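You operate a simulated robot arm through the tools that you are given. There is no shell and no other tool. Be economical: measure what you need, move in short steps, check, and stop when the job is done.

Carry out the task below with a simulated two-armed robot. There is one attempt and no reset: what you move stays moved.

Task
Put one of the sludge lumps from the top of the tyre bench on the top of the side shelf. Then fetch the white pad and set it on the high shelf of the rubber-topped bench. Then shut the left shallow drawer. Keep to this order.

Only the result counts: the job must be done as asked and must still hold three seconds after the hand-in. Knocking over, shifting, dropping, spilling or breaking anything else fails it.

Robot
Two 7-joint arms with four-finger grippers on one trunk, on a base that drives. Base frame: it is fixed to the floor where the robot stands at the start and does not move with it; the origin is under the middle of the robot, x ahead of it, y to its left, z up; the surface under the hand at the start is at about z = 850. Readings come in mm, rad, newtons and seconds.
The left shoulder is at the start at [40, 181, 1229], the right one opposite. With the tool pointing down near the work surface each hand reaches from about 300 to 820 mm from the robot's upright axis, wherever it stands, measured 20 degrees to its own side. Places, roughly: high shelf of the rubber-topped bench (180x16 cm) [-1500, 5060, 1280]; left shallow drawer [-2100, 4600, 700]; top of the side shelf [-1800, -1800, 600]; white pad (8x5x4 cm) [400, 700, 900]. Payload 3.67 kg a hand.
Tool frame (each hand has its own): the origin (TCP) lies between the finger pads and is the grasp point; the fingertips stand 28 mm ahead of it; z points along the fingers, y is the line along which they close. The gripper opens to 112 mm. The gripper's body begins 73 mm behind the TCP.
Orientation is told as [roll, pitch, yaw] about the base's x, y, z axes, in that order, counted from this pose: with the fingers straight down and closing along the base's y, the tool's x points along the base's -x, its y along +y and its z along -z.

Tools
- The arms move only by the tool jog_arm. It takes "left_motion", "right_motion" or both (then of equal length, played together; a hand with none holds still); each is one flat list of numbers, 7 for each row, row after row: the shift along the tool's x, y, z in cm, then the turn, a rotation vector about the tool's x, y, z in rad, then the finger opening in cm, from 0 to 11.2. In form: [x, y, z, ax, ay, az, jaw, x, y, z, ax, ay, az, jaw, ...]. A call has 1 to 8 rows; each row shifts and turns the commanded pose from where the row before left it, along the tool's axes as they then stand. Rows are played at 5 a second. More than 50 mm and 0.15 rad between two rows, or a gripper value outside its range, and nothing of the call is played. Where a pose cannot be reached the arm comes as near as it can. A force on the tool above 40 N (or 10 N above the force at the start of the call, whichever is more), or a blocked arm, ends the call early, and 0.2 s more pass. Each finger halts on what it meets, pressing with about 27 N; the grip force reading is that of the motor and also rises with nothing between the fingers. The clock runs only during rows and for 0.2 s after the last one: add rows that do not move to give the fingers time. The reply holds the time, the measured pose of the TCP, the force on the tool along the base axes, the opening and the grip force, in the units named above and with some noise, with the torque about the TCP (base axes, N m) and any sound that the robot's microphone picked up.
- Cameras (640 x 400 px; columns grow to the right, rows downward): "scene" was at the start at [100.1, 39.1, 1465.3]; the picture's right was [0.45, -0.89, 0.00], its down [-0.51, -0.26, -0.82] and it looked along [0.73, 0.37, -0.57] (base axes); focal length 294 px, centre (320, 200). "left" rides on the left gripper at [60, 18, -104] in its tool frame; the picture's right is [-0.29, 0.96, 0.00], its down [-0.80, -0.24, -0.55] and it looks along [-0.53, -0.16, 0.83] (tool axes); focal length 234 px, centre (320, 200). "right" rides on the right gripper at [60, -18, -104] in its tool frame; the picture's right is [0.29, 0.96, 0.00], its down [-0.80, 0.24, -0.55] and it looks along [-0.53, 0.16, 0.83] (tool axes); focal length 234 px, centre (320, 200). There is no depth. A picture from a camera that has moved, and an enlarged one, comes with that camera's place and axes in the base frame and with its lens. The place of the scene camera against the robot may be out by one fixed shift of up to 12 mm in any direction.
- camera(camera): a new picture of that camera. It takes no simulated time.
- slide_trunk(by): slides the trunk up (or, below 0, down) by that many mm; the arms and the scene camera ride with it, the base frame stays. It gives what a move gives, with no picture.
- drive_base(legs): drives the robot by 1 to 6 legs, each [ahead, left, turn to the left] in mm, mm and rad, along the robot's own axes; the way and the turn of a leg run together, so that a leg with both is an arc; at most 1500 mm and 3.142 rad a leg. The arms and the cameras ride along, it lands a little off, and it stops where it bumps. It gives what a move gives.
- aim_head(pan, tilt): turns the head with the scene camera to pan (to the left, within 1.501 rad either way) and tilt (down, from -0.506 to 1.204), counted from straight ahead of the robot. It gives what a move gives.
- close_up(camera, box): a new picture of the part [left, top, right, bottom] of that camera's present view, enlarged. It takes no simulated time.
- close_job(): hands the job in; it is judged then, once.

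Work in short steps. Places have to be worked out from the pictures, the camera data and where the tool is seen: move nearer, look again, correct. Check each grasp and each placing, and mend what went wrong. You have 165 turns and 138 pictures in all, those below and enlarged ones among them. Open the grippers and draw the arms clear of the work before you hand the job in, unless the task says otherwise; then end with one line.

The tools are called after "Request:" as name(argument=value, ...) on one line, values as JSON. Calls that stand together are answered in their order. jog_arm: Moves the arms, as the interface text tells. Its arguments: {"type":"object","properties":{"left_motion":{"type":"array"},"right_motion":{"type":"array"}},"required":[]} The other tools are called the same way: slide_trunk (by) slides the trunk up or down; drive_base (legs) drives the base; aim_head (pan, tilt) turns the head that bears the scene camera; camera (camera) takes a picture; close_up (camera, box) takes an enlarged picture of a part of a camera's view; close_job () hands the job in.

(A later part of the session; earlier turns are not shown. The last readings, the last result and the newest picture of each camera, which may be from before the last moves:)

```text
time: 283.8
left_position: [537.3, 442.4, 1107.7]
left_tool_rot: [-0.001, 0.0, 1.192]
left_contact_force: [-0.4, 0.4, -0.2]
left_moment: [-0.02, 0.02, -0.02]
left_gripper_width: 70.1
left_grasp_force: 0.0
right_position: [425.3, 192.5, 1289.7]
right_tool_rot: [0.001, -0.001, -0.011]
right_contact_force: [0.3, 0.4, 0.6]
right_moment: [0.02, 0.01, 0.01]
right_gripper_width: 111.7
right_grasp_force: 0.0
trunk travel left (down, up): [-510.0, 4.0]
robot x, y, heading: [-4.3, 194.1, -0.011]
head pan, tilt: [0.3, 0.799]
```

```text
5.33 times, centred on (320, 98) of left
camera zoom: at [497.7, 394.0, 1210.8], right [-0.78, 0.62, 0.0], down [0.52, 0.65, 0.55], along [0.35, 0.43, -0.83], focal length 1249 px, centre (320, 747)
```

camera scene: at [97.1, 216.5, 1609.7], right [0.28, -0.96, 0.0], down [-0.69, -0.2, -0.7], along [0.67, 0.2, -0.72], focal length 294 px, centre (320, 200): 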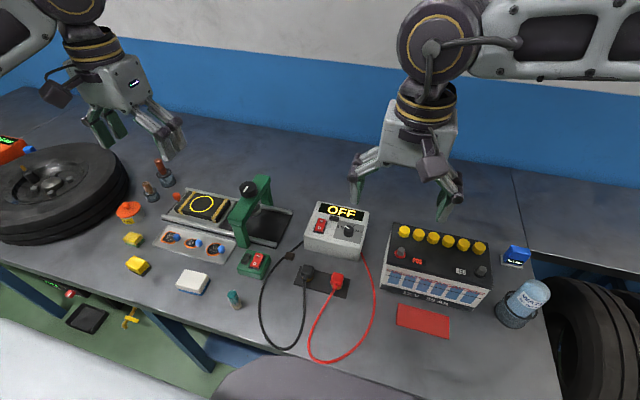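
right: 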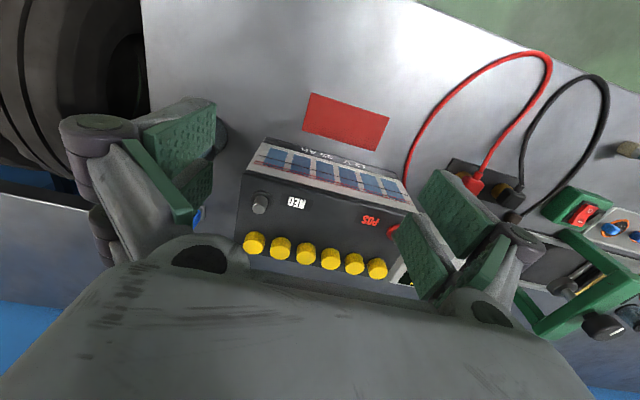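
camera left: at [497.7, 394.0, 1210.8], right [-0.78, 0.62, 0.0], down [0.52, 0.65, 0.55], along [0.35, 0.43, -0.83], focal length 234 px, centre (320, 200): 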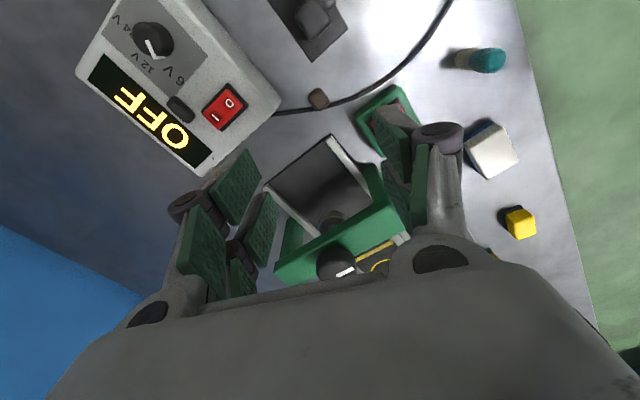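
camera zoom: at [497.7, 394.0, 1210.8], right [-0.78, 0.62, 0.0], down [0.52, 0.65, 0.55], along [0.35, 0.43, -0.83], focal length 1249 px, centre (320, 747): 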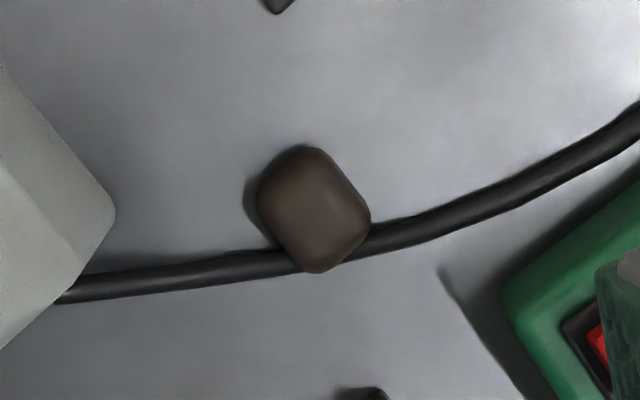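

The lump (≈20×25 mm, aligned with base axes) has a corner over the cable. I'll close along x (yaw 90°) with the fingertips kept just above cable height. Turn and descend to a hover first.

Request:
jog_arm(left_motion=[0, 0, 0, 0, 0, -0.126, 6, 0, 0, 0, 0, 0, -0.126, 6, 0, -0.3, 0, 0, 0, -0.126, 6, 0, 0, 4, 0, 0, 0, 6, 0, 0, 4, 0, 0, 0, 6, 0, 0, 4, 0, 0, 0, 6, 0, 0, 4, 0, 0, 0, 6, 0, 0, 2.2, 0, 0, 0, 6])

Request:
camera(camera="left")

Request:
close_up(camera="scene", box=[220, 190, 380, 290])

```text
time: 285.6
left_position: [542.4, 440.0, 927.1]
left_tool_rot: [-0.002, -0.003, 1.566]
left_contact_force: [0.2, -0.4, 0.0]
left_moment: [0.01, -0.02, 0.04]
left_gripper_width: 60.3
left_grasp_force: 0.1
right_position: [426.3, 192.5, 1289.4]
right_tool_rot: [-0.001, -0.001, -0.01]
right_contact_force: [0.3, -1.1, -0.1]
right_moment: [-0.02, 0.04, -0.04]
right_gripper_width: 112.3
right_grasp_force: 0.0
trunk travel left (down, up): [-510.0, 4.0]
robot x, y, heading: [-4.0, 195.0, -0.01]
head pan, tilt: [0.3, 0.799]
```

```text
71 pictures are left
camera left: at [523.1, 381.6, 1031.5], right [-0.96, 0.29, 0.0], down [0.24, 0.8, 0.56], along [0.16, 0.53, -0.83], focal length 234 px, centre (320, 200)
```

left: 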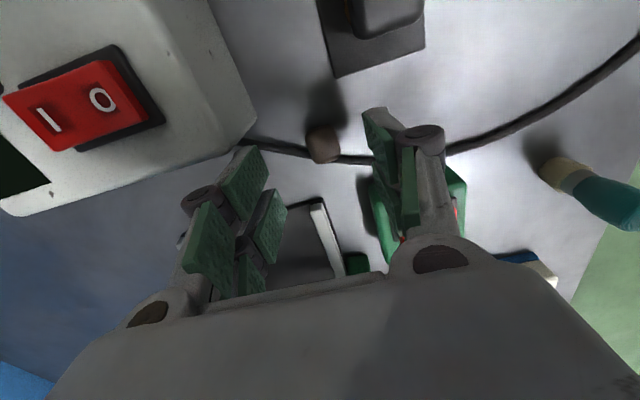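

```text
4.00 times, centred on (300, 240) of scene
camera zoom: at [96.8, 216.6, 1609.7], right [0.29, -0.96, 0.0], down [-0.69, -0.2, -0.7], along [0.67, 0.2, -0.72], focal length 1178 px, centre (400, 40)
```

zoom: 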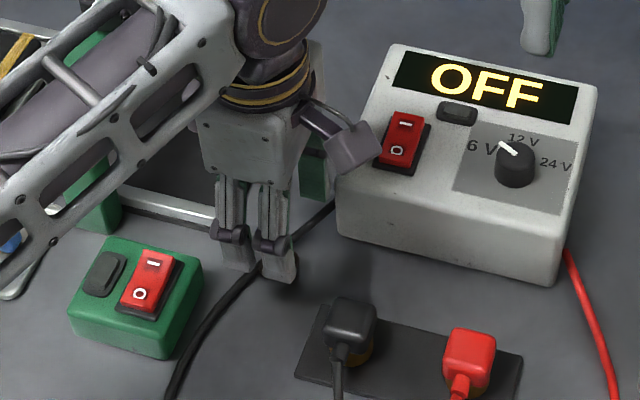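

Lump at (540, 442), centered between the fingers. Descend to TCP z≈888 and close.

Request:
jog_arm(left_motion=[-0.2, 0.2, 2, 0, 0, 0, 5, 0, 0, 1.9, 0, 0, 0, 5, 0, 0, 0, 0, 0, 0, 5, 0, 0, 0, 0, 0, 0, 0, 0, 0, 0, 0, 0, 0, 0, 0, 0, 0, 0, 0, 0, 0])

Request:
camera(camera="left")

```text
time: 287.0
left_position: [539.0, 443.5, 887.9]
left_tool_rot: [0.001, 0.001, 1.568]
left_contact_force: [1.3, -0.4, 2.1]
left_moment: [0.05, -0.24, -0.02]
left_gripper_width: 20.1
left_grasp_force: 26.3
right_position: [427.0, 192.6, 1289.5]
right_tool_rot: [0.0, -0.003, -0.012]
right_contact_force: [0.0, 0.1, 0.9]
right_moment: [-0.02, 0.02, -0.02]
right_gripper_width: 111.9
right_grasp_force: 0.0
trunk travel left (down, up): [-510.0, 4.0]
robot x, y, heading: [1.6, 194.3, -0.014]
head pan, tilt: [0.3, 0.799]
```

```text
69 pictures are left
camera left: at [520.5, 384.0, 993.0], right [-0.96, 0.29, 0.0], down [0.24, 0.8, 0.55], along [0.16, 0.53, -0.83], focal length 234 px, centre (320, 200)
```

left: 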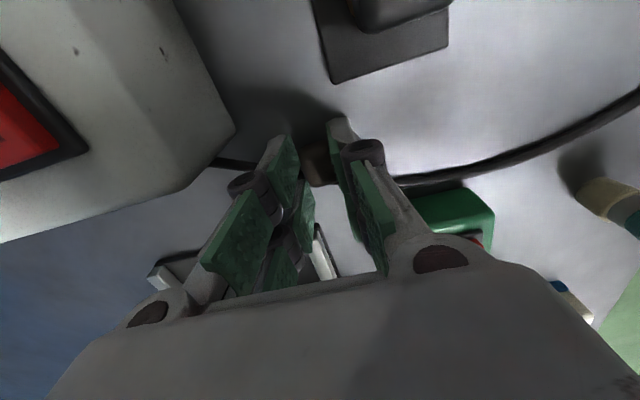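

Gripped at 20 mm width with 26 N. Lift slowly and check.

Request:
jog_arm(left_motion=[0, 0, -1, 0, 0, 0, 0, 0, 0, -3, 0, 0, 0, 0, 0, 0, -4, 0, 0, 0, 0, 0, 0, -4, 0, 0, 0, 0, 0, 0, -5, 0, 0, 0, 0, 0, 0, -5, 0, 0, 0, 0, 0, 0, -5, 0, 0, 0, 0])

Request:
camera(camera="left")

Request:
camera(camera="scene")

```text
time: 288.6
left_position: [536.9, 444.1, 1160.4]
left_tool_rot: [0.002, -0.001, 1.568]
left_contact_force: [-0.6, -0.7, -0.2]
left_moment: [0.01, -0.02, 0.02]
left_gripper_width: 0.0
left_grasp_force: 26.8
right_position: [425.9, 191.9, 1289.7]
right_tool_rot: [0.002, -0.002, -0.011]
right_contact_force: [0.3, 0.7, -0.2]
right_moment: [0.03, 0.0, 0.03]
right_gripper_width: 112.1
right_grasp_force: 0.1
trunk travel left (down, up): [-510.0, 4.0]
robot x, y, heading: [-3.0, 195.4, -0.009]
head pan, tilt: [0.3, 0.799]
```

```text
68 pictures are left
camera left: at [518.2, 384.2, 1264.5], right [-0.96, 0.29, 0.0], down [0.24, 0.8, 0.56], along [0.16, 0.53, -0.83], focal length 234 px, centre (320, 200)
```

left: 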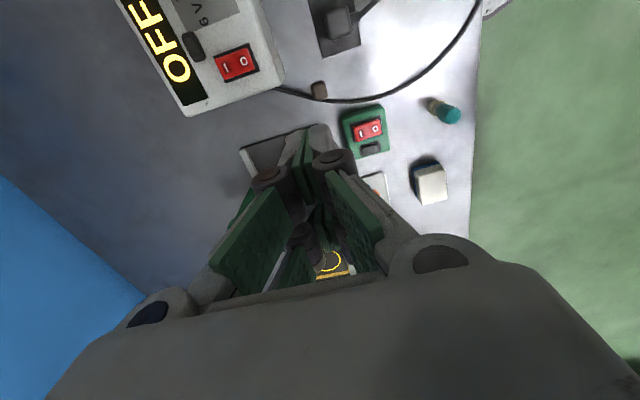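

```text
67 pictures are left
camera scene: at [96.1, 215.6, 1609.8], right [0.29, -0.96, 0.0], down [-0.69, -0.2, -0.7], along [0.67, 0.2, -0.72], focal length 294 px, centre (320, 200)
```

scene: 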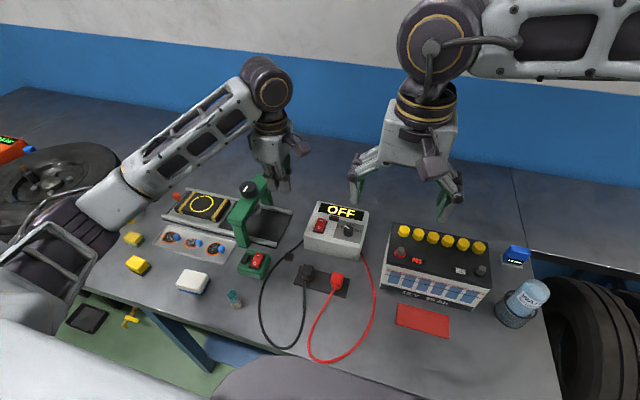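

The fingers slipped off the rounded top; the lump seems still in place. Zoom to see whether it moved.

Request:
close_up(camera="scene", box=[240, 210, 360, 285])

Request:
close_up(camera="left", box=[270, 60, 370, 123])

```text
5.33 times, centred on (300, 248) of scene
camera zoom: at [96.1, 215.6, 1609.8], right [0.29, -0.96, 0.0], down [-0.69, -0.2, -0.7], along [0.67, 0.2, -0.72], focal length 1570 px, centre (427, -53)
```

zoom: 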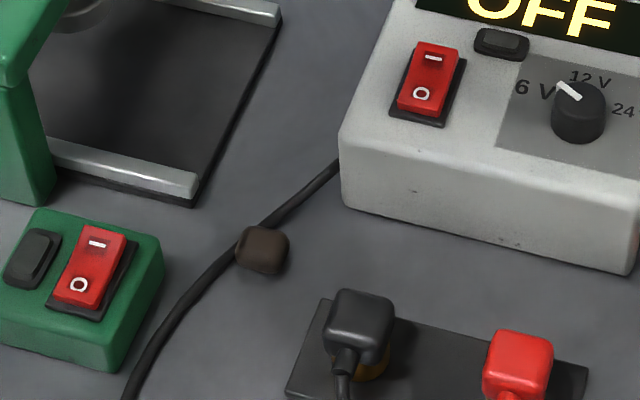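

```text
6.35 times, centred on (320, 92) of left
camera zoom: at [518.2, 384.2, 1264.5], right [-0.96, 0.29, 0.0], down [0.24, 0.8, 0.56], along [0.16, 0.53, -0.83], focal length 1487 px, centre (320, 889)
```

zoom: 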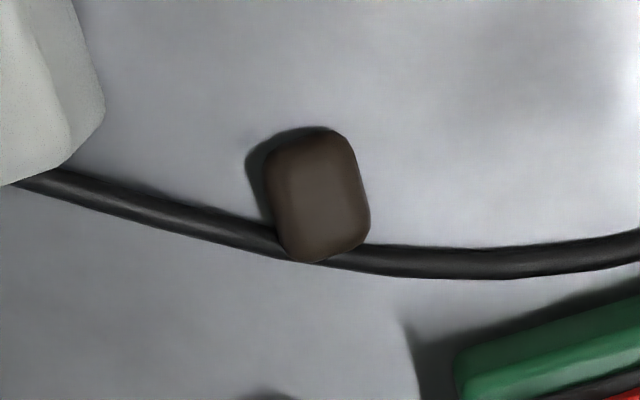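

It rotated slightly with my grip, so it's free. I need a deeper grasp without touching the cable: close parallel to the cable (yaw≈64°), offset 8 mm to the lump's free side. Hover first.

Request:
jog_arm(left_motion=[0, 0, 4, 0, 0, 0.113, 4.4, 0, 0, 4, 0, 0, 0.113, 4.4, 0, 0, 4, 0, 0, 0.113, 4.4, 0, 0, 4, 0, 0, 0.113, 4.4, 0.97, -0.14, 4, 0, 0, 0, 4.4, 0, 0, 4.5, 0, 0, 0, 4.4])

Request:
camera(camera="left")

Request:
close_up(camera="left", box=[240, 80, 400, 180])

```text
time: 290.0
left_position: [534.3, 433.8, 911.7]
left_tool_rot: [-0.003, 0.0, 1.113]
left_contact_force: [-0.1, 0.3, -0.1]
left_moment: [-0.01, 0.0, 0.01]
left_gripper_width: 44.1
left_grasp_force: 0.1
right_position: [426.5, 192.6, 1289.5]
right_tool_rot: [-0.001, -0.002, -0.011]
right_contact_force: [1.0, -0.2, -0.4]
right_moment: [0.02, 0.0, -0.01]
right_gripper_width: 112.2
right_grasp_force: 0.0
trunk travel left (down, up): [-510.0, 4.0]
robot x, y, heading: [-1.3, 197.4, -0.012]
head pan, tilt: [0.3, 0.799]
```

```text
64 pictures are left
camera left: at [491.1, 388.9, 1016.0], right [-0.73, 0.68, 0.0], down [0.57, 0.61, 0.56], along [0.38, 0.41, -0.83], focal length 234 px, centre (320, 200)
```

left: 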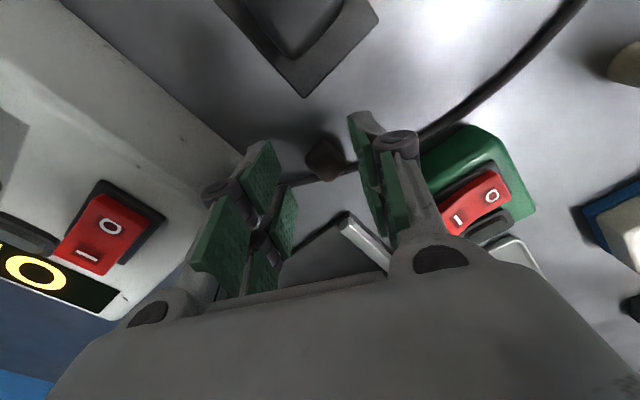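

```text
4.00 times, centred on (320, 130) of left
camera zoom: at [491.1, 388.9, 1016.0], right [-0.73, 0.68, 0.0], down [0.57, 0.61, 0.56], along [0.38, 0.41, -0.83], focal length 937 px, centre (320, 480)
```

zoom: 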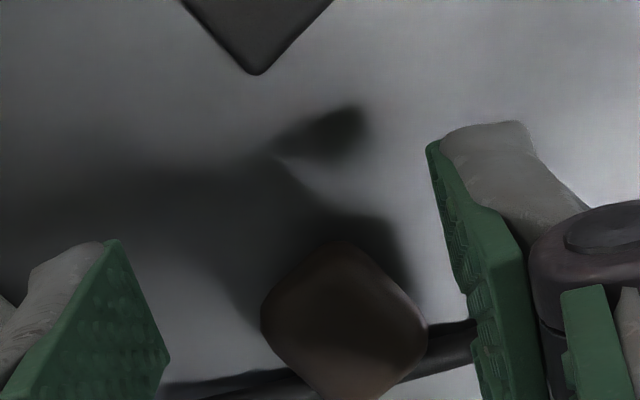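

Geometry is as planned. Descend to z≈882 and close.

Request:
jog_arm(left_motion=[0, 0, 1.5, 0, 0, 0, 4.4, 0, 0, 1.5, 0, 0, 0, 4.4, 0, 0, 0, 0, 0, 0, 4.4, 0, 0, 0, 0, 0, 0, 1, 0, 0, 0, 0, 0, 0, 0, 0, 0, 0, 0, 0, 0, 0])

Request:
jog_arm(left_motion=[0, 0, -0.5, 0, 0, 0, 0, 0, 0, -1, 0, 0, 0, 0, 0, 0, -1, 0, 0, 0, 0])

Request:
camera(camera="left")

```text
time: 291.4
left_position: [536.4, 432.9, 882.2]
left_tool_rot: [0.0, -0.001, 1.116]
left_contact_force: [0.2, 0.1, -0.4]
left_moment: [0.02, -0.01, 0.01]
left_gripper_width: 25.9
left_grasp_force: 27.0
right_position: [426.1, 192.8, 1290.2]
right_tool_rot: [-0.001, -0.002, -0.01]
right_contact_force: [-0.4, 0.0, -0.6]
right_moment: [0.0, -0.01, 0.01]
right_gripper_width: 111.8
right_grasp_force: 0.1
trunk travel left (down, up): [-510.0, 4.0]
robot x, y, heading: [-1.2, 192.6, -0.01]
head pan, tilt: [0.3, 0.799]
```

```text
time: 292.2
left_position: [535.0, 434.4, 910.3]
left_tool_rot: [0.0, -0.001, 1.115]
left_contact_force: [0.2, -0.1, -0.1]
left_moment: [-0.01, 0.01, 0.0]
left_gripper_width: 26.1
left_grasp_force: 27.1
right_position: [426.2, 193.1, 1290.0]
right_tool_rot: [0.001, -0.002, -0.01]
right_contact_force: [0.6, 0.3, -0.1]
right_moment: [0.0, 0.0, 0.01]
right_gripper_width: 111.9
right_grasp_force: 0.1
trunk travel left (down, up): [-510.0, 4.0]
robot x, y, heading: [0.1, 192.8, -0.013]
head pan, tilt: [0.3, 0.799]
```

```text
62 pictures are left
camera left: at [491.9, 388.4, 1013.8], right [-0.73, 0.68, 0.0], down [0.57, 0.61, 0.55], along [0.38, 0.41, -0.83], focal length 234 px, centre (320, 200)
```

left: 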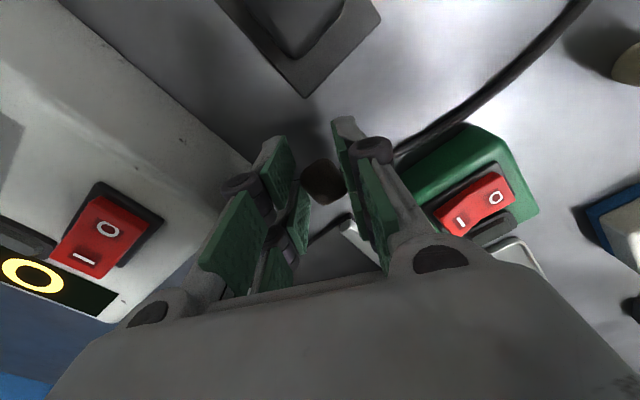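

The lump is held (26 mm). Lift it high and check again.

Request:
jog_arm(left_motion=[0, 0, -3, 0, 0, 0, 0, 0, 0, -4.5, 0, 0, 0, 0, 0, 0, -4.5, 0, 0, 0, 0, 0, 0, -4.5, 0, 0, 0, 0, 0, 0, -4.5, 0, 0, 0, 0, 0, 0, -4.5, 0, 0, 0, 0, 0, 0, -4.5, 0, 0, 0, 0, 0, 0, -4.5, 0, 0, 0, 0])

Request:
camera(camera="left")

Request:
close_up(camera="scene", box=[200, 180, 360, 280])

```text
time: 294.0
left_position: [538.3, 433.1, 1253.1]
left_tool_rot: [0.001, -0.002, 1.115]
left_contact_force: [-0.4, -0.4, -0.4]
left_moment: [0.03, 0.0, -0.03]
left_gripper_width: 25.9
left_grasp_force: 26.6
right_position: [424.6, 192.3, 1289.2]
right_tool_rot: [0.001, -0.001, -0.009]
right_contact_force: [-0.4, 0.1, -0.2]
right_moment: [-0.01, -0.02, -0.01]
right_gripper_width: 112.1
right_grasp_force: 0.1
trunk travel left (down, up): [-510.0, 4.0]
robot x, y, heading: [-2.0, 194.6, -0.01]
head pan, tilt: [0.3, 0.799]
```

```text
61 pictures are left
camera left: at [494.9, 388.2, 1356.9], right [-0.73, 0.68, 0.0], down [0.57, 0.61, 0.55], along [0.38, 0.41, -0.83], focal length 234 px, centre (320, 200)
```

left: 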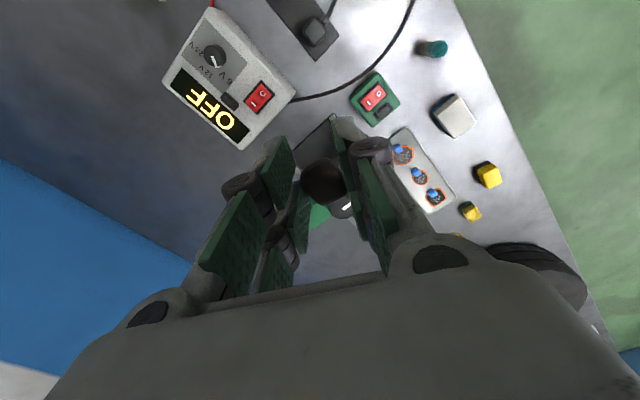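

```text
4.00 times, centred on (280, 230) of scene
camera zoom: at [96.3, 216.0, 1609.7], right [0.29, -0.96, 0.0], down [-0.69, -0.2, -0.7], along [0.67, 0.2, -0.72], focal length 1178 px, centre (480, 80)
```

zoom: 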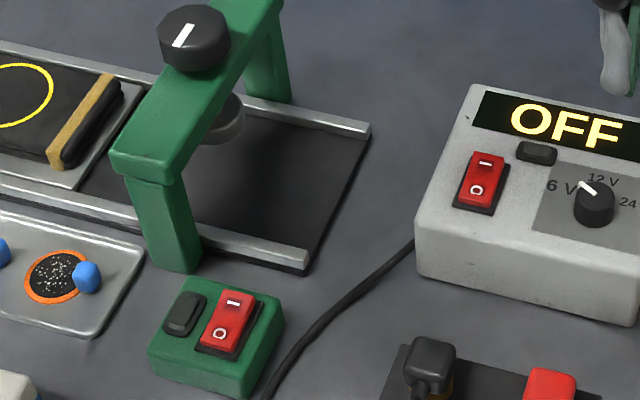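

Lump held, cable undisturbed. Drive to the side shelf: back off, face −y, strafe, approach.

Request:
drive_base(legs=[[-700, 0, 0], [0, 0, -1.56], [0, -1190, 0], [1000, 0, 0]])

Request:
aim_head(pan=0.1, tilt=0.6)

Request:
camera(camera="scene")

```text
time: 313.0
left_position: [-1624.3, -1336.2, 1252.0]
left_tool_rot: [0.001, -0.001, -0.409]
left_contact_force: [0.7, 0.1, -0.3]
left_moment: [-0.03, 0.02, 0.02]
left_gripper_width: 22.2
left_grasp_force: 26.7
right_position: [-1870.4, -1235.1, 1289.2]
right_tool_rot: [0.0, -0.002, -1.533]
right_contact_force: [0.3, -0.3, -0.1]
right_moment: [-0.02, -0.02, 0.01]
right_gripper_width: 112.0
right_grasp_force: 0.0
trunk travel left (down, up): [-510.0, 4.0]
robot x, y, heading: [-1888.1, -808.0, -1.536]
head pan, tilt: [0.3, 0.799]
```

```text
time: 313.8
left_position: [-1624.3, -1336.9, 1252.0]
left_tool_rot: [0.001, -0.001, -0.411]
left_contact_force: [1.0, 0.2, 0.5]
left_moment: [-0.01, 0.02, 0.0]
left_gripper_width: 22.4
left_grasp_force: 26.9
right_position: [-1870.5, -1236.4, 1290.1]
right_tool_rot: [-0.001, 0.0, -1.534]
right_contact_force: [0.3, 0.1, -1.0]
right_moment: [-0.04, -0.01, -0.03]
right_gripper_width: 111.8
right_grasp_force: 0.0
trunk travel left (down, up): [-510.0, 4.0]
robot x, y, heading: [-1889.6, -805.0, -1.537]
head pan, tilt: [0.099, 0.6]
```

```text
59 pictures are left
camera scene: at [-1874.8, -916.9, 1626.4], right [-0.99, -0.13, 0.0], down [-0.08, 0.56, -0.82], along [0.11, -0.82, -0.57], focal length 294 px, centre (320, 200)
```

scene: 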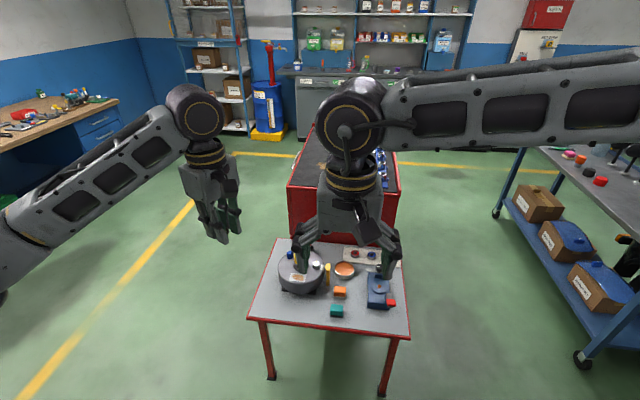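

Zoom at the shelf to pick the free spot.

Request:
close_up(camera="scene", box=[240, 235, 416, 345])

```text
3.64 times, centred on (328, 290) of scene
camera zoom: at [-1874.8, -916.9, 1626.4], right [-0.99, -0.13, 0.0], down [-0.08, 0.56, -0.82], along [0.11, -0.82, -0.57], focal length 1071 px, centre (291, -127)
```

zoom: 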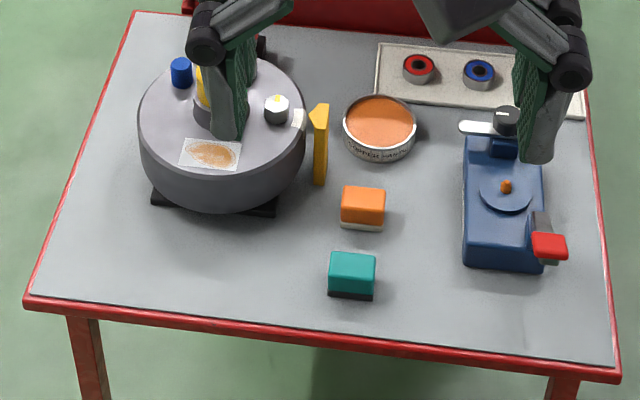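

I'll place at about (−1690, −1625), a free area in front of the disc. Drive ahead 290 and right 66, then lower the trunk.

Request:
drive_base(legs=[[288, -56, -0.034]])

Request:
slide_trunk(by=-410)

Request:
aim_head(pan=0.3, tilt=0.85)

Request:
camera(camera="scene")

Request:
camera(camera="left")

```text
time: 315.8
left_position: [-1696.6, -1636.1, 1252.3]
left_tool_rot: [-0.002, -0.001, -0.447]
left_contact_force: [1.0, -0.4, 0.6]
left_moment: [0.0, -0.01, 0.02]
left_gripper_width: 22.1
left_grasp_force: 27.7
right_position: [-1939.5, -1525.2, 1291.6]
right_tool_rot: [0.0, -0.003, -1.569]
right_contact_force: [-0.2, 0.3, -0.2]
right_moment: [-0.03, -0.03, -0.02]
right_gripper_width: 112.2
right_grasp_force: 0.1
trunk travel left (down, up): [-510.0, 4.0]
robot x, y, heading: [-1943.5, -1098.4, -1.568]
head pan, tilt: [0.099, 0.6]
```

```text
refused: -410 is not a number from -400 to 400
```

```text
time: 316.6
left_position: [-1696.5, -1638.0, 1251.5]
left_tool_rot: [0.0, 0.0, -0.444]
left_contact_force: [0.3, -1.0, -0.1]
left_moment: [-0.02, 0.02, -0.01]
left_gripper_width: 22.1
left_grasp_force: 27.2
right_position: [-1939.8, -1529.0, 1290.1]
right_tool_rot: [0.0, -0.002, -1.568]
right_contact_force: [-0.3, -0.4, 0.0]
right_moment: [-0.03, 0.0, 0.04]
right_gripper_width: 112.1
right_grasp_force: 0.1
trunk travel left (down, up): [-510.0, 4.0]
robot x, y, heading: [-1943.6, -1095.8, -1.571]
head pan, tilt: [0.3, 0.85]
```

```text
57 pictures are left
camera scene: at [-1917.8, -1196.1, 1605.6], right [-0.96, -0.29, 0.0], down [-0.22, 0.72, -0.66], along [0.19, -0.63, -0.75], focal length 294 px, centre (320, 200)
```

scene: 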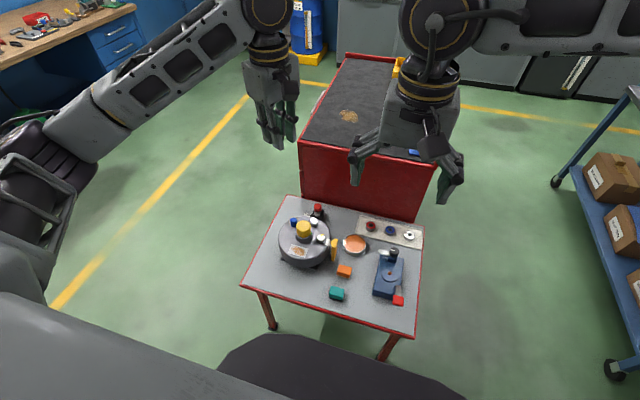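

```text
56 pictures are left
camera left: at [-1743.7, -1595.4, 1356.3], right [0.67, 0.74, 0.0], down [0.62, -0.56, 0.55], along [0.41, -0.37, -0.83], focal length 234 px, centre (320, 200)
```

left: 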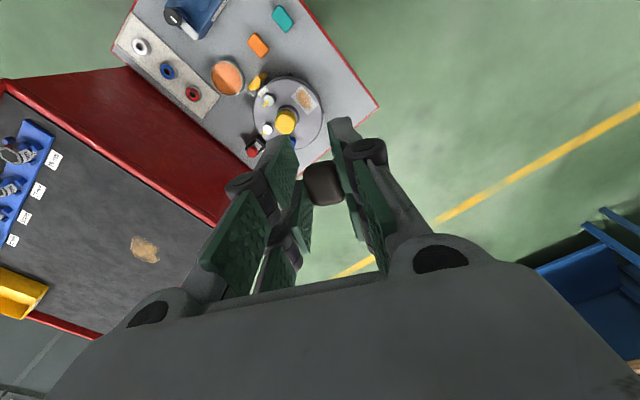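

Positions agree. Lower the trunk by 400 (hand stays high above the shelf).

Request:
slide_trunk(by=-400)

Request:
camera(camera="left")

Request:
camera(camera="scene")

```text
time: 320.4
left_position: [-1696.5, -1637.4, 851.8]
left_tool_rot: [0.0, 0.002, -0.444]
left_contact_force: [-0.2, -0.4, -0.9]
left_moment: [0.01, -0.05, -0.01]
left_gripper_width: 22.2
left_grasp_force: 27.2
right_position: [-1939.3, -1527.5, 889.4]
right_tool_rot: [0.004, -0.003, -1.57]
right_contact_force: [0.2, 0.2, -0.3]
right_moment: [-0.05, 0.0, -0.03]
right_gripper_width: 112.2
right_grasp_force: 0.1
trunk travel left (down, up): [-110.0, 404.0]
robot x, y, heading: [-1939.9, -1098.0, -1.57]
head pan, tilt: [0.3, 0.85]
```

```text
55 pictures are left
camera left: at [-1743.6, -1594.4, 956.8], right [0.67, 0.74, 0.0], down [0.62, -0.56, 0.55], along [0.41, -0.37, -0.83], focal length 234 px, centre (320, 200)
```

left: 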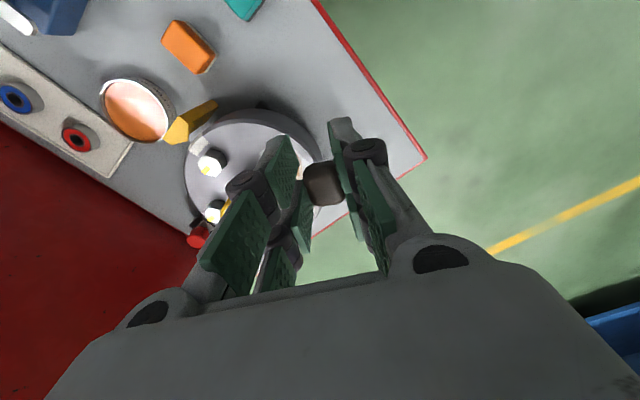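

```text
54 pictures are left
camera scene: at [-1917.6, -1194.9, 1205.7], right [-0.96, -0.3, 0.0], down [-0.22, 0.72, -0.66], along [0.19, -0.63, -0.75], focal length 294 px, centre (320, 200)
```

scene: 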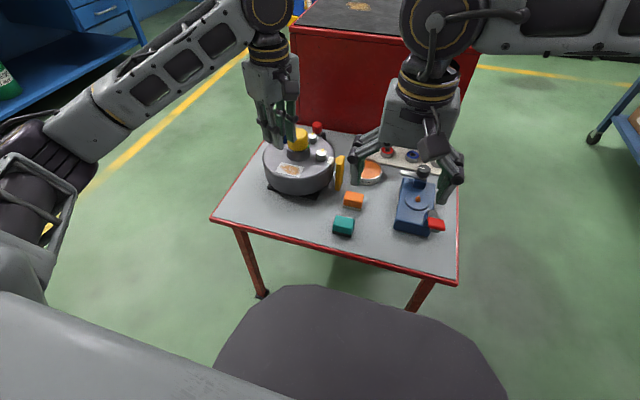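

Shift 17 mm toward me and descend to TCP z≈645.

Request:
jog_arm(left_motion=[0.73, 1.54, 2, 0, 0, 0, 0, 0, 0, 4.5, 0, 0, 0, 0, 0, 0, 4.5, 0, 0, 0, 0, 0, 0, 4.5, 0, 0, 0, 0, 0, 0, 4, 0, 0, 0, 0, 0, 0, 1.2, 0, 0, 0, 0])

Request:
close_up(camera="scene", box=[200, 110, 400, 235])

Request:
camera(camera="left")

```text
time: 321.8
left_position: [-1696.1, -1619.4, 646.3]
left_tool_rot: [0.001, -0.002, -0.445]
left_contact_force: [-0.4, -0.8, -0.1]
left_moment: [-0.03, 0.01, -0.01]
left_gripper_width: 22.1
left_grasp_force: 26.8
right_position: [-1940.4, -1527.8, 889.9]
right_tool_rot: [0.004, -0.002, -1.568]
right_contact_force: [1.4, 0.1, 0.2]
right_moment: [-0.02, -0.02, 0.02]
right_gripper_width: 112.0
right_grasp_force: 0.0
trunk travel left (down, up): [-110.0, 404.0]
robot x, y, heading: [-1938.8, -1097.2, -1.573]
head pan, tilt: [0.3, 0.85]
```

```text
3.20 times, centred on (300, 172) of scene
camera zoom: at [-1917.8, -1195.1, 1205.7], right [-0.96, -0.3, 0.0], down [-0.22, 0.72, -0.66], along [0.19, -0.63, -0.75], focal length 942 px, centre (384, 288)
```

zoom: 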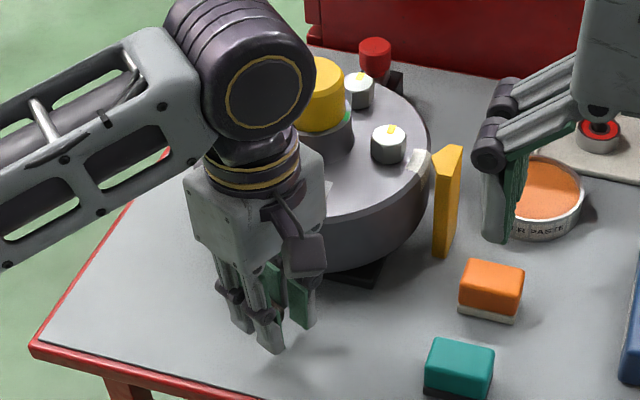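

```text
52 pictures are left
camera left: at [-1743.3, -1577.0, 749.1], right [0.67, 0.74, 0.0], down [0.62, -0.56, 0.56], along [0.41, -0.37, -0.83], focal length 234 px, centre (320, 200)
```

left: 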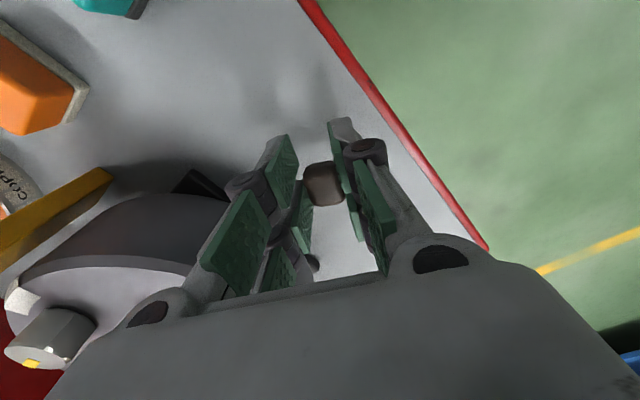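

Lower in small steps, watching the force.

Request:
jog_arm(left_motion=[0, 0, 0.4, 0, 0, 0, 0, 0, 0, 0.4, 0, 0, 0, 0, 0, 0, 0.3, 0, 0, 0, 0])

```text
time: 322.6
left_position: [-1696.3, -1618.2, 634.4]
left_tool_rot: [-0.001, 0.001, -0.446]
left_contact_force: [-0.6, 1.0, 0.2]
left_moment: [0.01, -0.03, 0.0]
left_gripper_width: 21.8
left_grasp_force: 26.6
right_position: [-1939.6, -1527.0, 889.1]
right_tool_rot: [0.002, -0.002, -1.57]
right_contact_force: [0.2, -0.4, 0.7]
right_moment: [-0.01, -0.01, 0.01]
right_gripper_width: 111.9
right_grasp_force: 0.0
trunk travel left (down, up): [-110.0, 404.0]
robot x, y, heading: [-1941.2, -1099.7, -1.568]
head pan, tilt: [0.3, 0.85]
```

No contact yet; go on 2 mm at a time.

Request:
jog_arm(left_motion=[0, 0, 0.2, 0, 0, 0, 0, 0, 0, 0.2, 0, 0, 0, 0])

Request:
close_up(camera="scene", box=[245, 180, 325, 230])

```text
time: 323.2
left_position: [-1695.0, -1619.5, 629.6]
left_tool_rot: [0.001, 0.0, -0.443]
left_contact_force: [0.1, -0.2, 0.5]
left_moment: [-0.02, 0.01, -0.03]
left_gripper_width: 22.1
left_grasp_force: 26.7
right_position: [-1940.0, -1527.0, 889.0]
right_tool_rot: [0.002, -0.002, -1.569]
right_contact_force: [-0.1, 0.0, -1.0]
right_moment: [0.0, 0.05, 0.0]
right_gripper_width: 112.1
right_grasp_force: 0.1
trunk travel left (down, up): [-110.0, 404.0]
robot x, y, heading: [-1941.6, -1103.3, -1.569]
head pan, tilt: [0.3, 0.85]
```

```text
8.00 times, centred on (285, 205) of scene
camera zoom: at [-1917.6, -1194.9, 1205.7], right [-0.96, -0.3, 0.0], down [-0.22, 0.72, -0.66], along [0.19, -0.63, -0.75], focal length 2356 px, centre (600, 160)
```

zoom: 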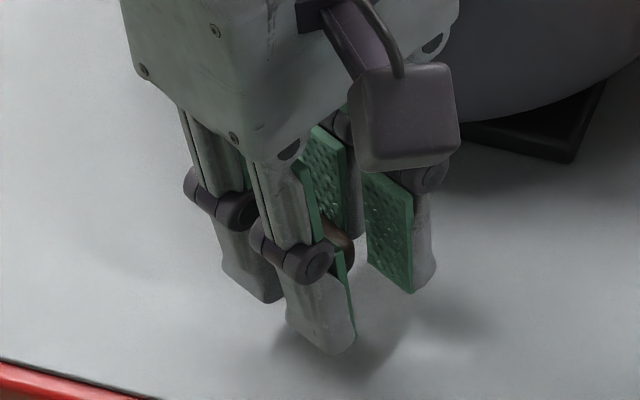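

The lump sits a bit above the tips. Lower further in 2 mm steps until contact.

Request:
jog_arm(left_motion=[0, 0, 0.2, 0, 0, 0, 0, 0, 0, 0.2, 0, 0, 0, 0, 0, 0, 0.2, 0, 0, 0, 0])

Request:
close_up(camera="scene", box=[245, 180, 325, 230])

```text
time: 324.0
left_position: [-1695.4, -1620.9, 624.8]
left_tool_rot: [-0.001, -0.002, -0.446]
left_contact_force: [0.1, 0.0, -0.5]
left_moment: [0.04, -0.02, 0.0]
left_gripper_width: 22.0
left_grasp_force: 27.4
right_position: [-1940.6, -1527.5, 890.2]
right_tool_rot: [0.0, -0.002, -1.569]
right_contact_force: [0.4, 0.1, 0.1]
right_moment: [0.0, 0.0, -0.02]
right_gripper_width: 112.0
right_grasp_force: 0.1
trunk travel left (down, up): [-110.0, 404.0]
robot x, y, heading: [-1940.9, -1101.2, -1.568]
head pan, tilt: [0.3, 0.85]
```

```text
8.00 times, centred on (285, 205) of scene
camera zoom: at [-1917.6, -1195.0, 1205.7], right [-0.96, -0.3, 0.0], down [-0.22, 0.72, -0.66], along [0.19, -0.63, -0.75], focal length 2356 px, centre (600, 160)
```

zoom: 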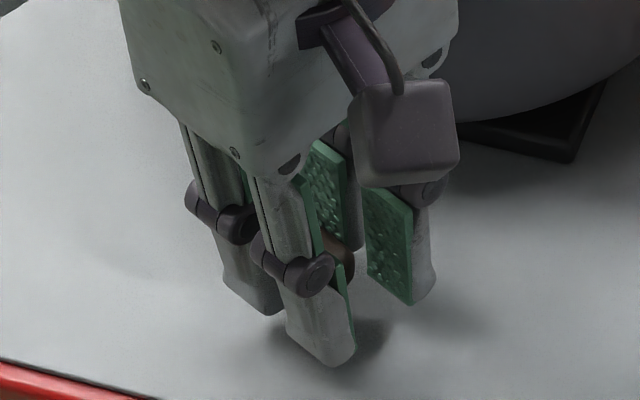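

Continue lowering.

Request:
jog_arm(left_motion=[0, 0, 0.2, 0, 0, 0, 0, 0, 0, 0.2, 0, 0, 0, 0, 0, 0, 0.2, 0, 0, 0, 0])

Request:
jog_arm(left_motion=[0, 0, 0.2, 0, 0, 0, 0, 0, 0, 0.2, 0, 0, 0, 0])

Request:
close_up(camera="scene", box=[245, 180, 325, 230])

```text
time: 324.8
left_position: [-1696.4, -1621.0, 618.9]
left_tool_rot: [0.0, -0.002, -0.445]
left_contact_force: [-0.3, 0.4, -0.4]
left_moment: [0.01, 0.0, -0.05]
left_gripper_width: 22.3
left_grasp_force: 27.6
right_position: [-1939.6, -1528.4, 890.6]
right_tool_rot: [0.001, -0.003, -1.569]
right_contact_force: [-0.1, 0.9, 1.1]
right_moment: [-0.02, 0.01, 0.0]
right_gripper_width: 111.9
right_grasp_force: 0.0
trunk travel left (down, up): [-110.0, 404.0]
robot x, y, heading: [-1942.7, -1101.4, -1.574]
head pan, tilt: [0.3, 0.85]
```

```text
time: 325.4
left_position: [-1695.6, -1620.0, 615.5]
left_tool_rot: [-0.001, 0.0, -0.446]
left_contact_force: [-0.3, -0.3, -0.6]
left_moment: [-0.01, -0.02, -0.02]
left_gripper_width: 22.1
left_grasp_force: 27.2
right_position: [-1939.4, -1528.0, 889.6]
right_tool_rot: [0.001, -0.001, -1.569]
right_contact_force: [0.9, -0.5, -0.2]
right_moment: [0.01, 0.01, 0.01]
right_gripper_width: 112.0
right_grasp_force: 0.0
trunk travel left (down, up): [-110.0, 404.0]
robot x, y, heading: [-1944.4, -1100.2, -1.569]
head pan, tilt: [0.3, 0.85]
```

```text
8.00 times, centred on (285, 205) of scene
camera zoom: at [-1917.6, -1194.9, 1205.7], right [-0.96, -0.3, 0.0], down [-0.22, 0.72, -0.66], along [0.19, -0.63, -0.75], focal length 2356 px, centre (600, 160)
```

zoom: 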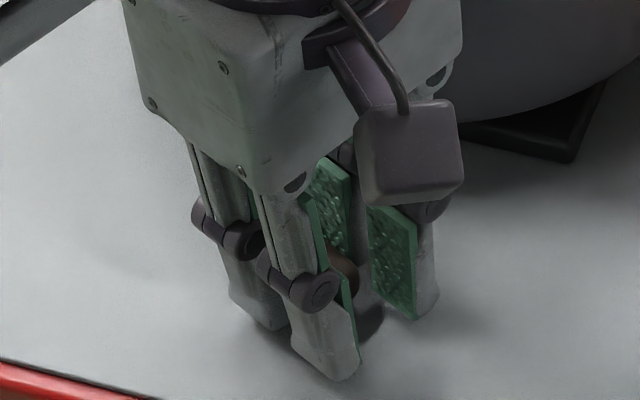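

Still clear (tips near z=587); go on.

Request:
jog_arm(left_motion=[0, 0, 0.2, 0, 0, 0, 0, 0, 0, 0.2, 0, 0, 0, 0, 0, 0, 0.15, 0, 0, 0, 0])

Request:
jog_arm(left_motion=[0, 0, 0.15, 0, 0, 0, 0, 0, 0, 0.15, 0, 0, 0, 0])

Request:
close_up(camera="scene", box=[245, 180, 325, 230])

```text
time: 326.2
left_position: [-1697.6, -1620.6, 610.9]
left_tool_rot: [-0.006, 0.0, -0.445]
left_contact_force: [-2.4, -0.5, 11.2]
left_moment: [-0.08, 0.05, 0.01]
left_gripper_width: 21.9
left_grasp_force: 27.2
right_position: [-1940.6, -1527.3, 891.3]
right_tool_rot: [-0.001, -0.004, -1.57]
right_contact_force: [-0.3, 1.2, 0.4]
right_moment: [-0.02, -0.01, 0.02]
right_gripper_width: 112.0
right_grasp_force: 0.0
trunk travel left (down, up): [-110.0, 404.0]
robot x, y, heading: [-1942.0, -1097.3, -1.571]
head pan, tilt: [0.3, 0.85]
```

```text
time: 326.8
left_position: [-1696.6, -1619.9, 606.7]
left_tool_rot: [-0.002, -0.004, -0.446]
left_contact_force: [2.9, -0.1, 27.0]
left_moment: [-0.08, -0.15, 0.03]
left_gripper_width: 21.5
left_grasp_force: 27.3
right_position: [-1940.7, -1525.6, 891.1]
right_tool_rot: [0.002, -0.003, -1.569]
right_contact_force: [-0.4, -0.9, -0.1]
right_moment: [-0.01, 0.0, -0.02]
right_gripper_width: 112.0
right_grasp_force: 0.0
trunk travel left (down, up): [-110.0, 404.0]
robot x, y, heading: [-1947.2, -1100.3, -1.574]
head pan, tilt: [0.3, 0.85]
```

```text
8.00 times, centred on (285, 205) of scene
camera zoom: at [-1918.1, -1193.0, 1206.0], right [-0.96, -0.3, 0.0], down [-0.22, 0.72, -0.66], along [0.2, -0.63, -0.75], focal length 2356 px, centre (600, 160)
```

zoom: 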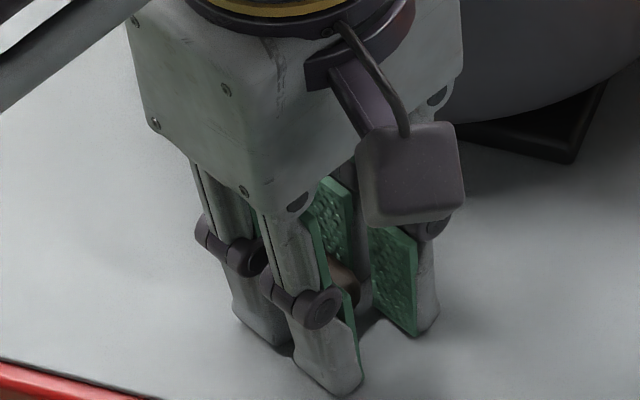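

Contact (tips on the shelf, ≈z 582). Relieve by 3 mm and open the fingers moderately.

Request:
jog_arm(left_motion=[0, 0, -0.4, 0, 0, 0, 0, 0, 0, 0, 0, 0, 0, 2.6, 0, 0, 0, 0, 0, 0, 3.4, 0, 0, 0, 0, 0, 0, 4.5, 0, 0, 0, 0, 0, 0, 5, 0, 0, 0, 0, 0, 0, 5])

Request:
camera(camera="left")

```text
time: 328.2
left_position: [-1697.7, -1618.7, 609.9]
left_tool_rot: [0.0, 0.0, -0.446]
left_contact_force: [-0.7, -1.0, 0.2]
left_moment: [0.02, 0.0, 0.03]
left_gripper_width: 50.0
left_grasp_force: 0.1
right_position: [-1938.3, -1527.2, 890.2]
right_tool_rot: [0.001, -0.002, -1.569]
right_contact_force: [0.8, -0.3, 0.2]
right_moment: [0.0, -0.01, -0.01]
right_gripper_width: 111.8
right_grasp_force: 0.1
trunk travel left (down, up): [-110.0, 404.0]
robot x, y, heading: [-1942.4, -1100.7, -1.57]
head pan, tilt: [0.3, 0.85]
```

```text
47 pictures are left
camera left: at [-1743.3, -1577.1, 714.0], right [0.67, 0.74, 0.0], down [0.62, -0.56, 0.55], along [0.41, -0.37, -0.83], focal length 234 px, centre (320, 200)
```

left: 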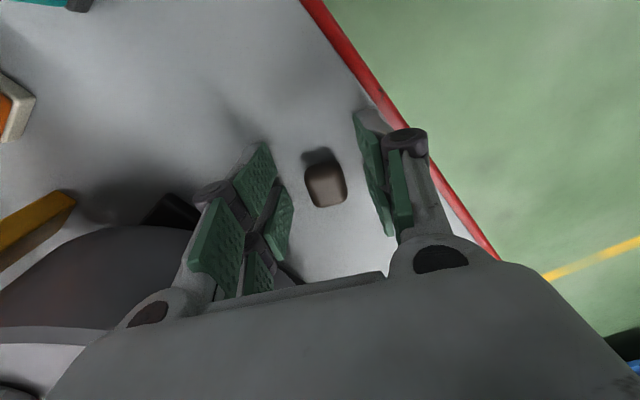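

Released; the lump rests on the shelf. Lift the hand straight up and verify.

Request:
jog_arm(left_motion=[0, 0, -3, 0, 0, 0, 5, 0, 0, -4.5, 0, 0, 0, 5, 0, 0, -4.5, 0, 0, 0, 5, 0, 0, -4.5, 0, 0, 0, 5, 0, 0, -4.5, 0, 0, 0, 5, 0, 0, -4, 0, 0, 0, 5])

Request:
slide_trunk(by=380)

Request:
close_up(camera="scene", box=[220, 190, 440, 327])

```text
time: 329.6
left_position: [-1698.7, -1618.8, 862.2]
left_tool_rot: [-0.001, -0.002, -0.446]
left_contact_force: [-0.2, 0.5, 0.3]
left_moment: [-0.02, -0.02, 0.01]
left_gripper_width: 50.1
left_grasp_force: 0.0
right_position: [-1939.8, -1527.8, 891.6]
right_tool_rot: [0.001, -0.003, -1.568]
right_contact_force: [0.1, 0.3, 0.2]
right_moment: [-0.02, 0.0, -0.02]
right_gripper_width: 112.2
right_grasp_force: 0.1
trunk travel left (down, up): [-110.0, 404.0]
robot x, y, heading: [-1939.5, -1099.2, -1.574]
head pan, tilt: [0.3, 0.85]
```

```text
time: 333.3
left_position: [-1697.7, -1620.8, 1242.9]
left_tool_rot: [0.001, 0.0, -0.445]
left_contact_force: [0.5, 0.8, 0.0]
left_moment: [-0.01, 0.03, 0.0]
left_gripper_width: 50.0
left_grasp_force: 0.2
right_position: [-1939.3, -1526.4, 1269.9]
right_tool_rot: [0.0, -0.003, -1.569]
right_contact_force: [0.2, 0.8, 0.0]
right_moment: [0.0, -0.02, -0.03]
right_gripper_width: 112.1
right_grasp_force: 0.0
trunk travel left (down, up): [-490.0, 24.0]
robot x, y, heading: [-1943.5, -1100.3, -1.567]
head pan, tilt: [0.3, 0.85]
```

```text
2.91 times, centred on (330, 258) of scene
camera zoom: at [-1917.5, -1195.1, 1586.5], right [-0.96, -0.3, 0.0], down [-0.22, 0.72, -0.66], along [0.19, -0.63, -0.75], focal length 857 px, centre (291, 30)
```

zoom: 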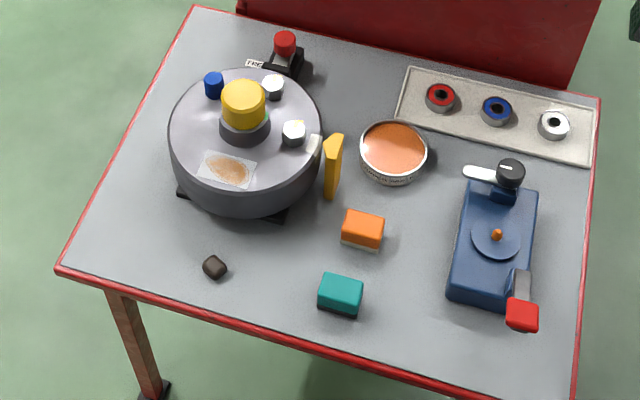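

The lump stands on the side shelf, nothing else moved. Now drive back for the white pad.

Request:
drive_base(legs=[[-1200, 0, 0], [0, 0, 1.57], [1450, 370, 0], [300, 0, 0]])

Request:
aim_head(pan=0.3, tilt=0.85)

Request:
camera(camera="scene")

```text
time: 352.5
left_position: [366.6, 645.7, 1242.5]
left_tool_rot: [-0.001, -0.002, 1.088]
left_contact_force: [-0.7, -0.5, 0.3]
left_moment: [0.0, 0.01, -0.02]
left_gripper_width: 50.0
left_grasp_force: 0.1
right_position: [264.8, 407.7, 1272.5]
right_tool_rot: [0.002, -0.005, -0.035]
right_contact_force: [0.3, 0.2, -0.4]
right_moment: [0.03, -0.01, 0.0]
right_gripper_width: 112.1
right_grasp_force: 0.1
trunk travel left (down, up): [-490.0, 24.0]
robot x, y, heading: [-157.9, 419.9, -0.042]
head pan, tilt: [0.3, 0.85]
```

```text
time: 353.1
left_position: [367.6, 646.1, 1242.2]
left_tool_rot: [-0.001, -0.001, 1.089]
left_contact_force: [-0.4, 0.7, -0.1]
left_moment: [0.0, -0.01, 0.02]
left_gripper_width: 49.8
left_grasp_force: 0.0
right_position: [265.9, 408.2, 1271.8]
right_tool_rot: [0.001, -0.004, -0.036]
right_contact_force: [-0.7, 0.1, -0.3]
right_moment: [-0.02, 0.0, -0.01]
right_gripper_width: 111.9
right_grasp_force: 0.2
trunk travel left (down, up): [-490.0, 24.0]
robot x, y, heading: [-166.2, 421.2, -0.036]
head pan, tilt: [0.3, 0.85]
```

```text
45 pictures are left
camera scene: at [-65.1, 439.6, 1586.5], right [0.26, -0.97, 0.0], down [-0.72, -0.2, -0.66], along [0.64, 0.17, -0.75], focal length 294 px, centre (320, 200)
```

scene: 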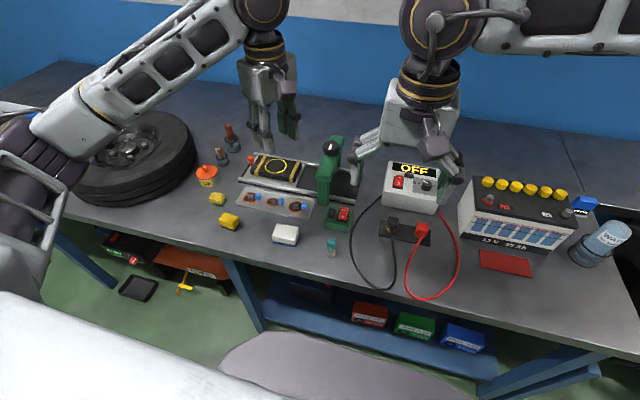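

The left hand is almost above the pad already. Rotate the wrist to yaw≈1.72 with opening wide while descending to z≈1040, then look.

Request:
jog_arm(left_motion=[0, 0, 4, 0, 0, -0.126, 8, 0, 0, 4, 0, 0, -0.126, 8, 0, 0, 4, 0, 0, -0.126, 8, 0, 0, 4, 0, 0, -0.126, 8, 0, 0, 4, 0, 0, -0.126, 8])

Request:
camera(camera="left")

```text
time: 354.3
left_position: [365.0, 646.9, 1039.4]
left_tool_rot: [-0.003, 0.0, 1.721]
left_contact_force: [-0.2, 0.8, 0.6]
left_moment: [0.0, -0.01, 0.0]
left_gripper_width: 79.9
left_grasp_force: 0.0
right_position: [266.8, 407.9, 1270.4]
right_tool_rot: [0.0, -0.002, -0.034]
right_contact_force: [-0.2, -0.9, -0.3]
right_moment: [0.02, -0.02, -0.02]
right_gripper_width: 112.0
right_grasp_force: 0.1
trunk travel left (down, up): [-490.0, 24.0]
robot x, y, heading: [-161.5, 421.1, -0.035]
head pan, tilt: [0.3, 0.85]
```

```text
44 pictures are left
camera left: at [355.6, 584.8, 1143.3], right [-0.99, 0.14, 0.0], down [0.12, 0.82, 0.55], along [0.08, 0.55, -0.83], focal length 234 px, centre (320, 200)
```

left: 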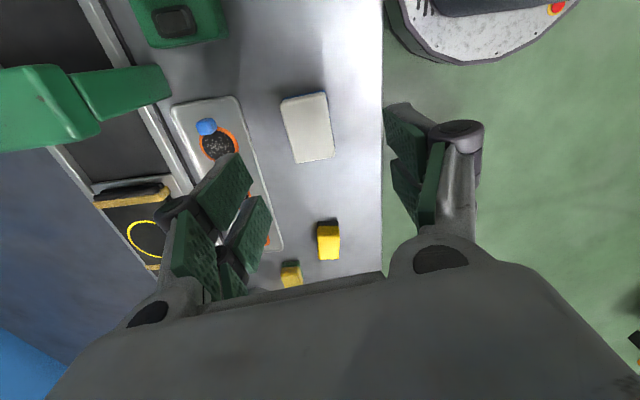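

Pad centre ≈ (380, 659), short side along x (≈45 mm), long along y. Correct pose, descend to TCP z≈884 and look before closing.

Request:
jog_arm(left_motion=[0, 0, 0, 0, 0, 0.12, 7.4, -1.16, -1.54, 0, 0, 0, 0, 7.4, 0, 0, 4, 0, 0, 0, 7.4, 0, 0, 4, 0, 0, 0, 7.4, 0, 0, 3, 0, 0, 0, 7.4])

Request:
camera(camera="left")

```text
time: 355.5
left_position: [382.9, 657.1, 928.6]
left_tool_rot: [-0.003, 0.0, 1.602]
left_contact_force: [0.1, -0.3, 0.5]
left_moment: [-0.02, 0.04, 0.02]
left_gripper_width: 74.3
left_grasp_force: 0.0
right_position: [266.9, 407.3, 1270.1]
right_tool_rot: [0.001, -0.001, -0.035]
right_contact_force: [-0.2, 0.4, -0.3]
right_moment: [-0.02, -0.01, 0.01]
right_gripper_width: 112.2
right_grasp_force: 0.1
trunk travel left (down, up): [-490.0, 24.0]
robot x, y, heading: [-163.4, 418.7, -0.039]
head pan, tilt: [0.3, 0.85]
```

```text
43 pictures are left
camera left: at [366.8, 596.5, 1033.2], right [-0.97, 0.26, 0.0], down [0.22, 0.8, 0.55], along [0.15, 0.54, -0.83], focal length 234 px, centre (320, 200)
```

left: 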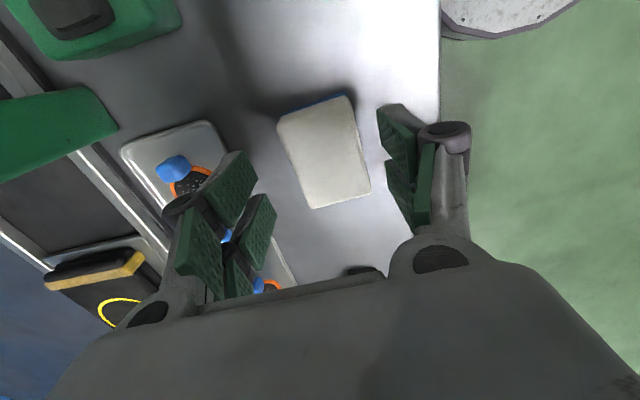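

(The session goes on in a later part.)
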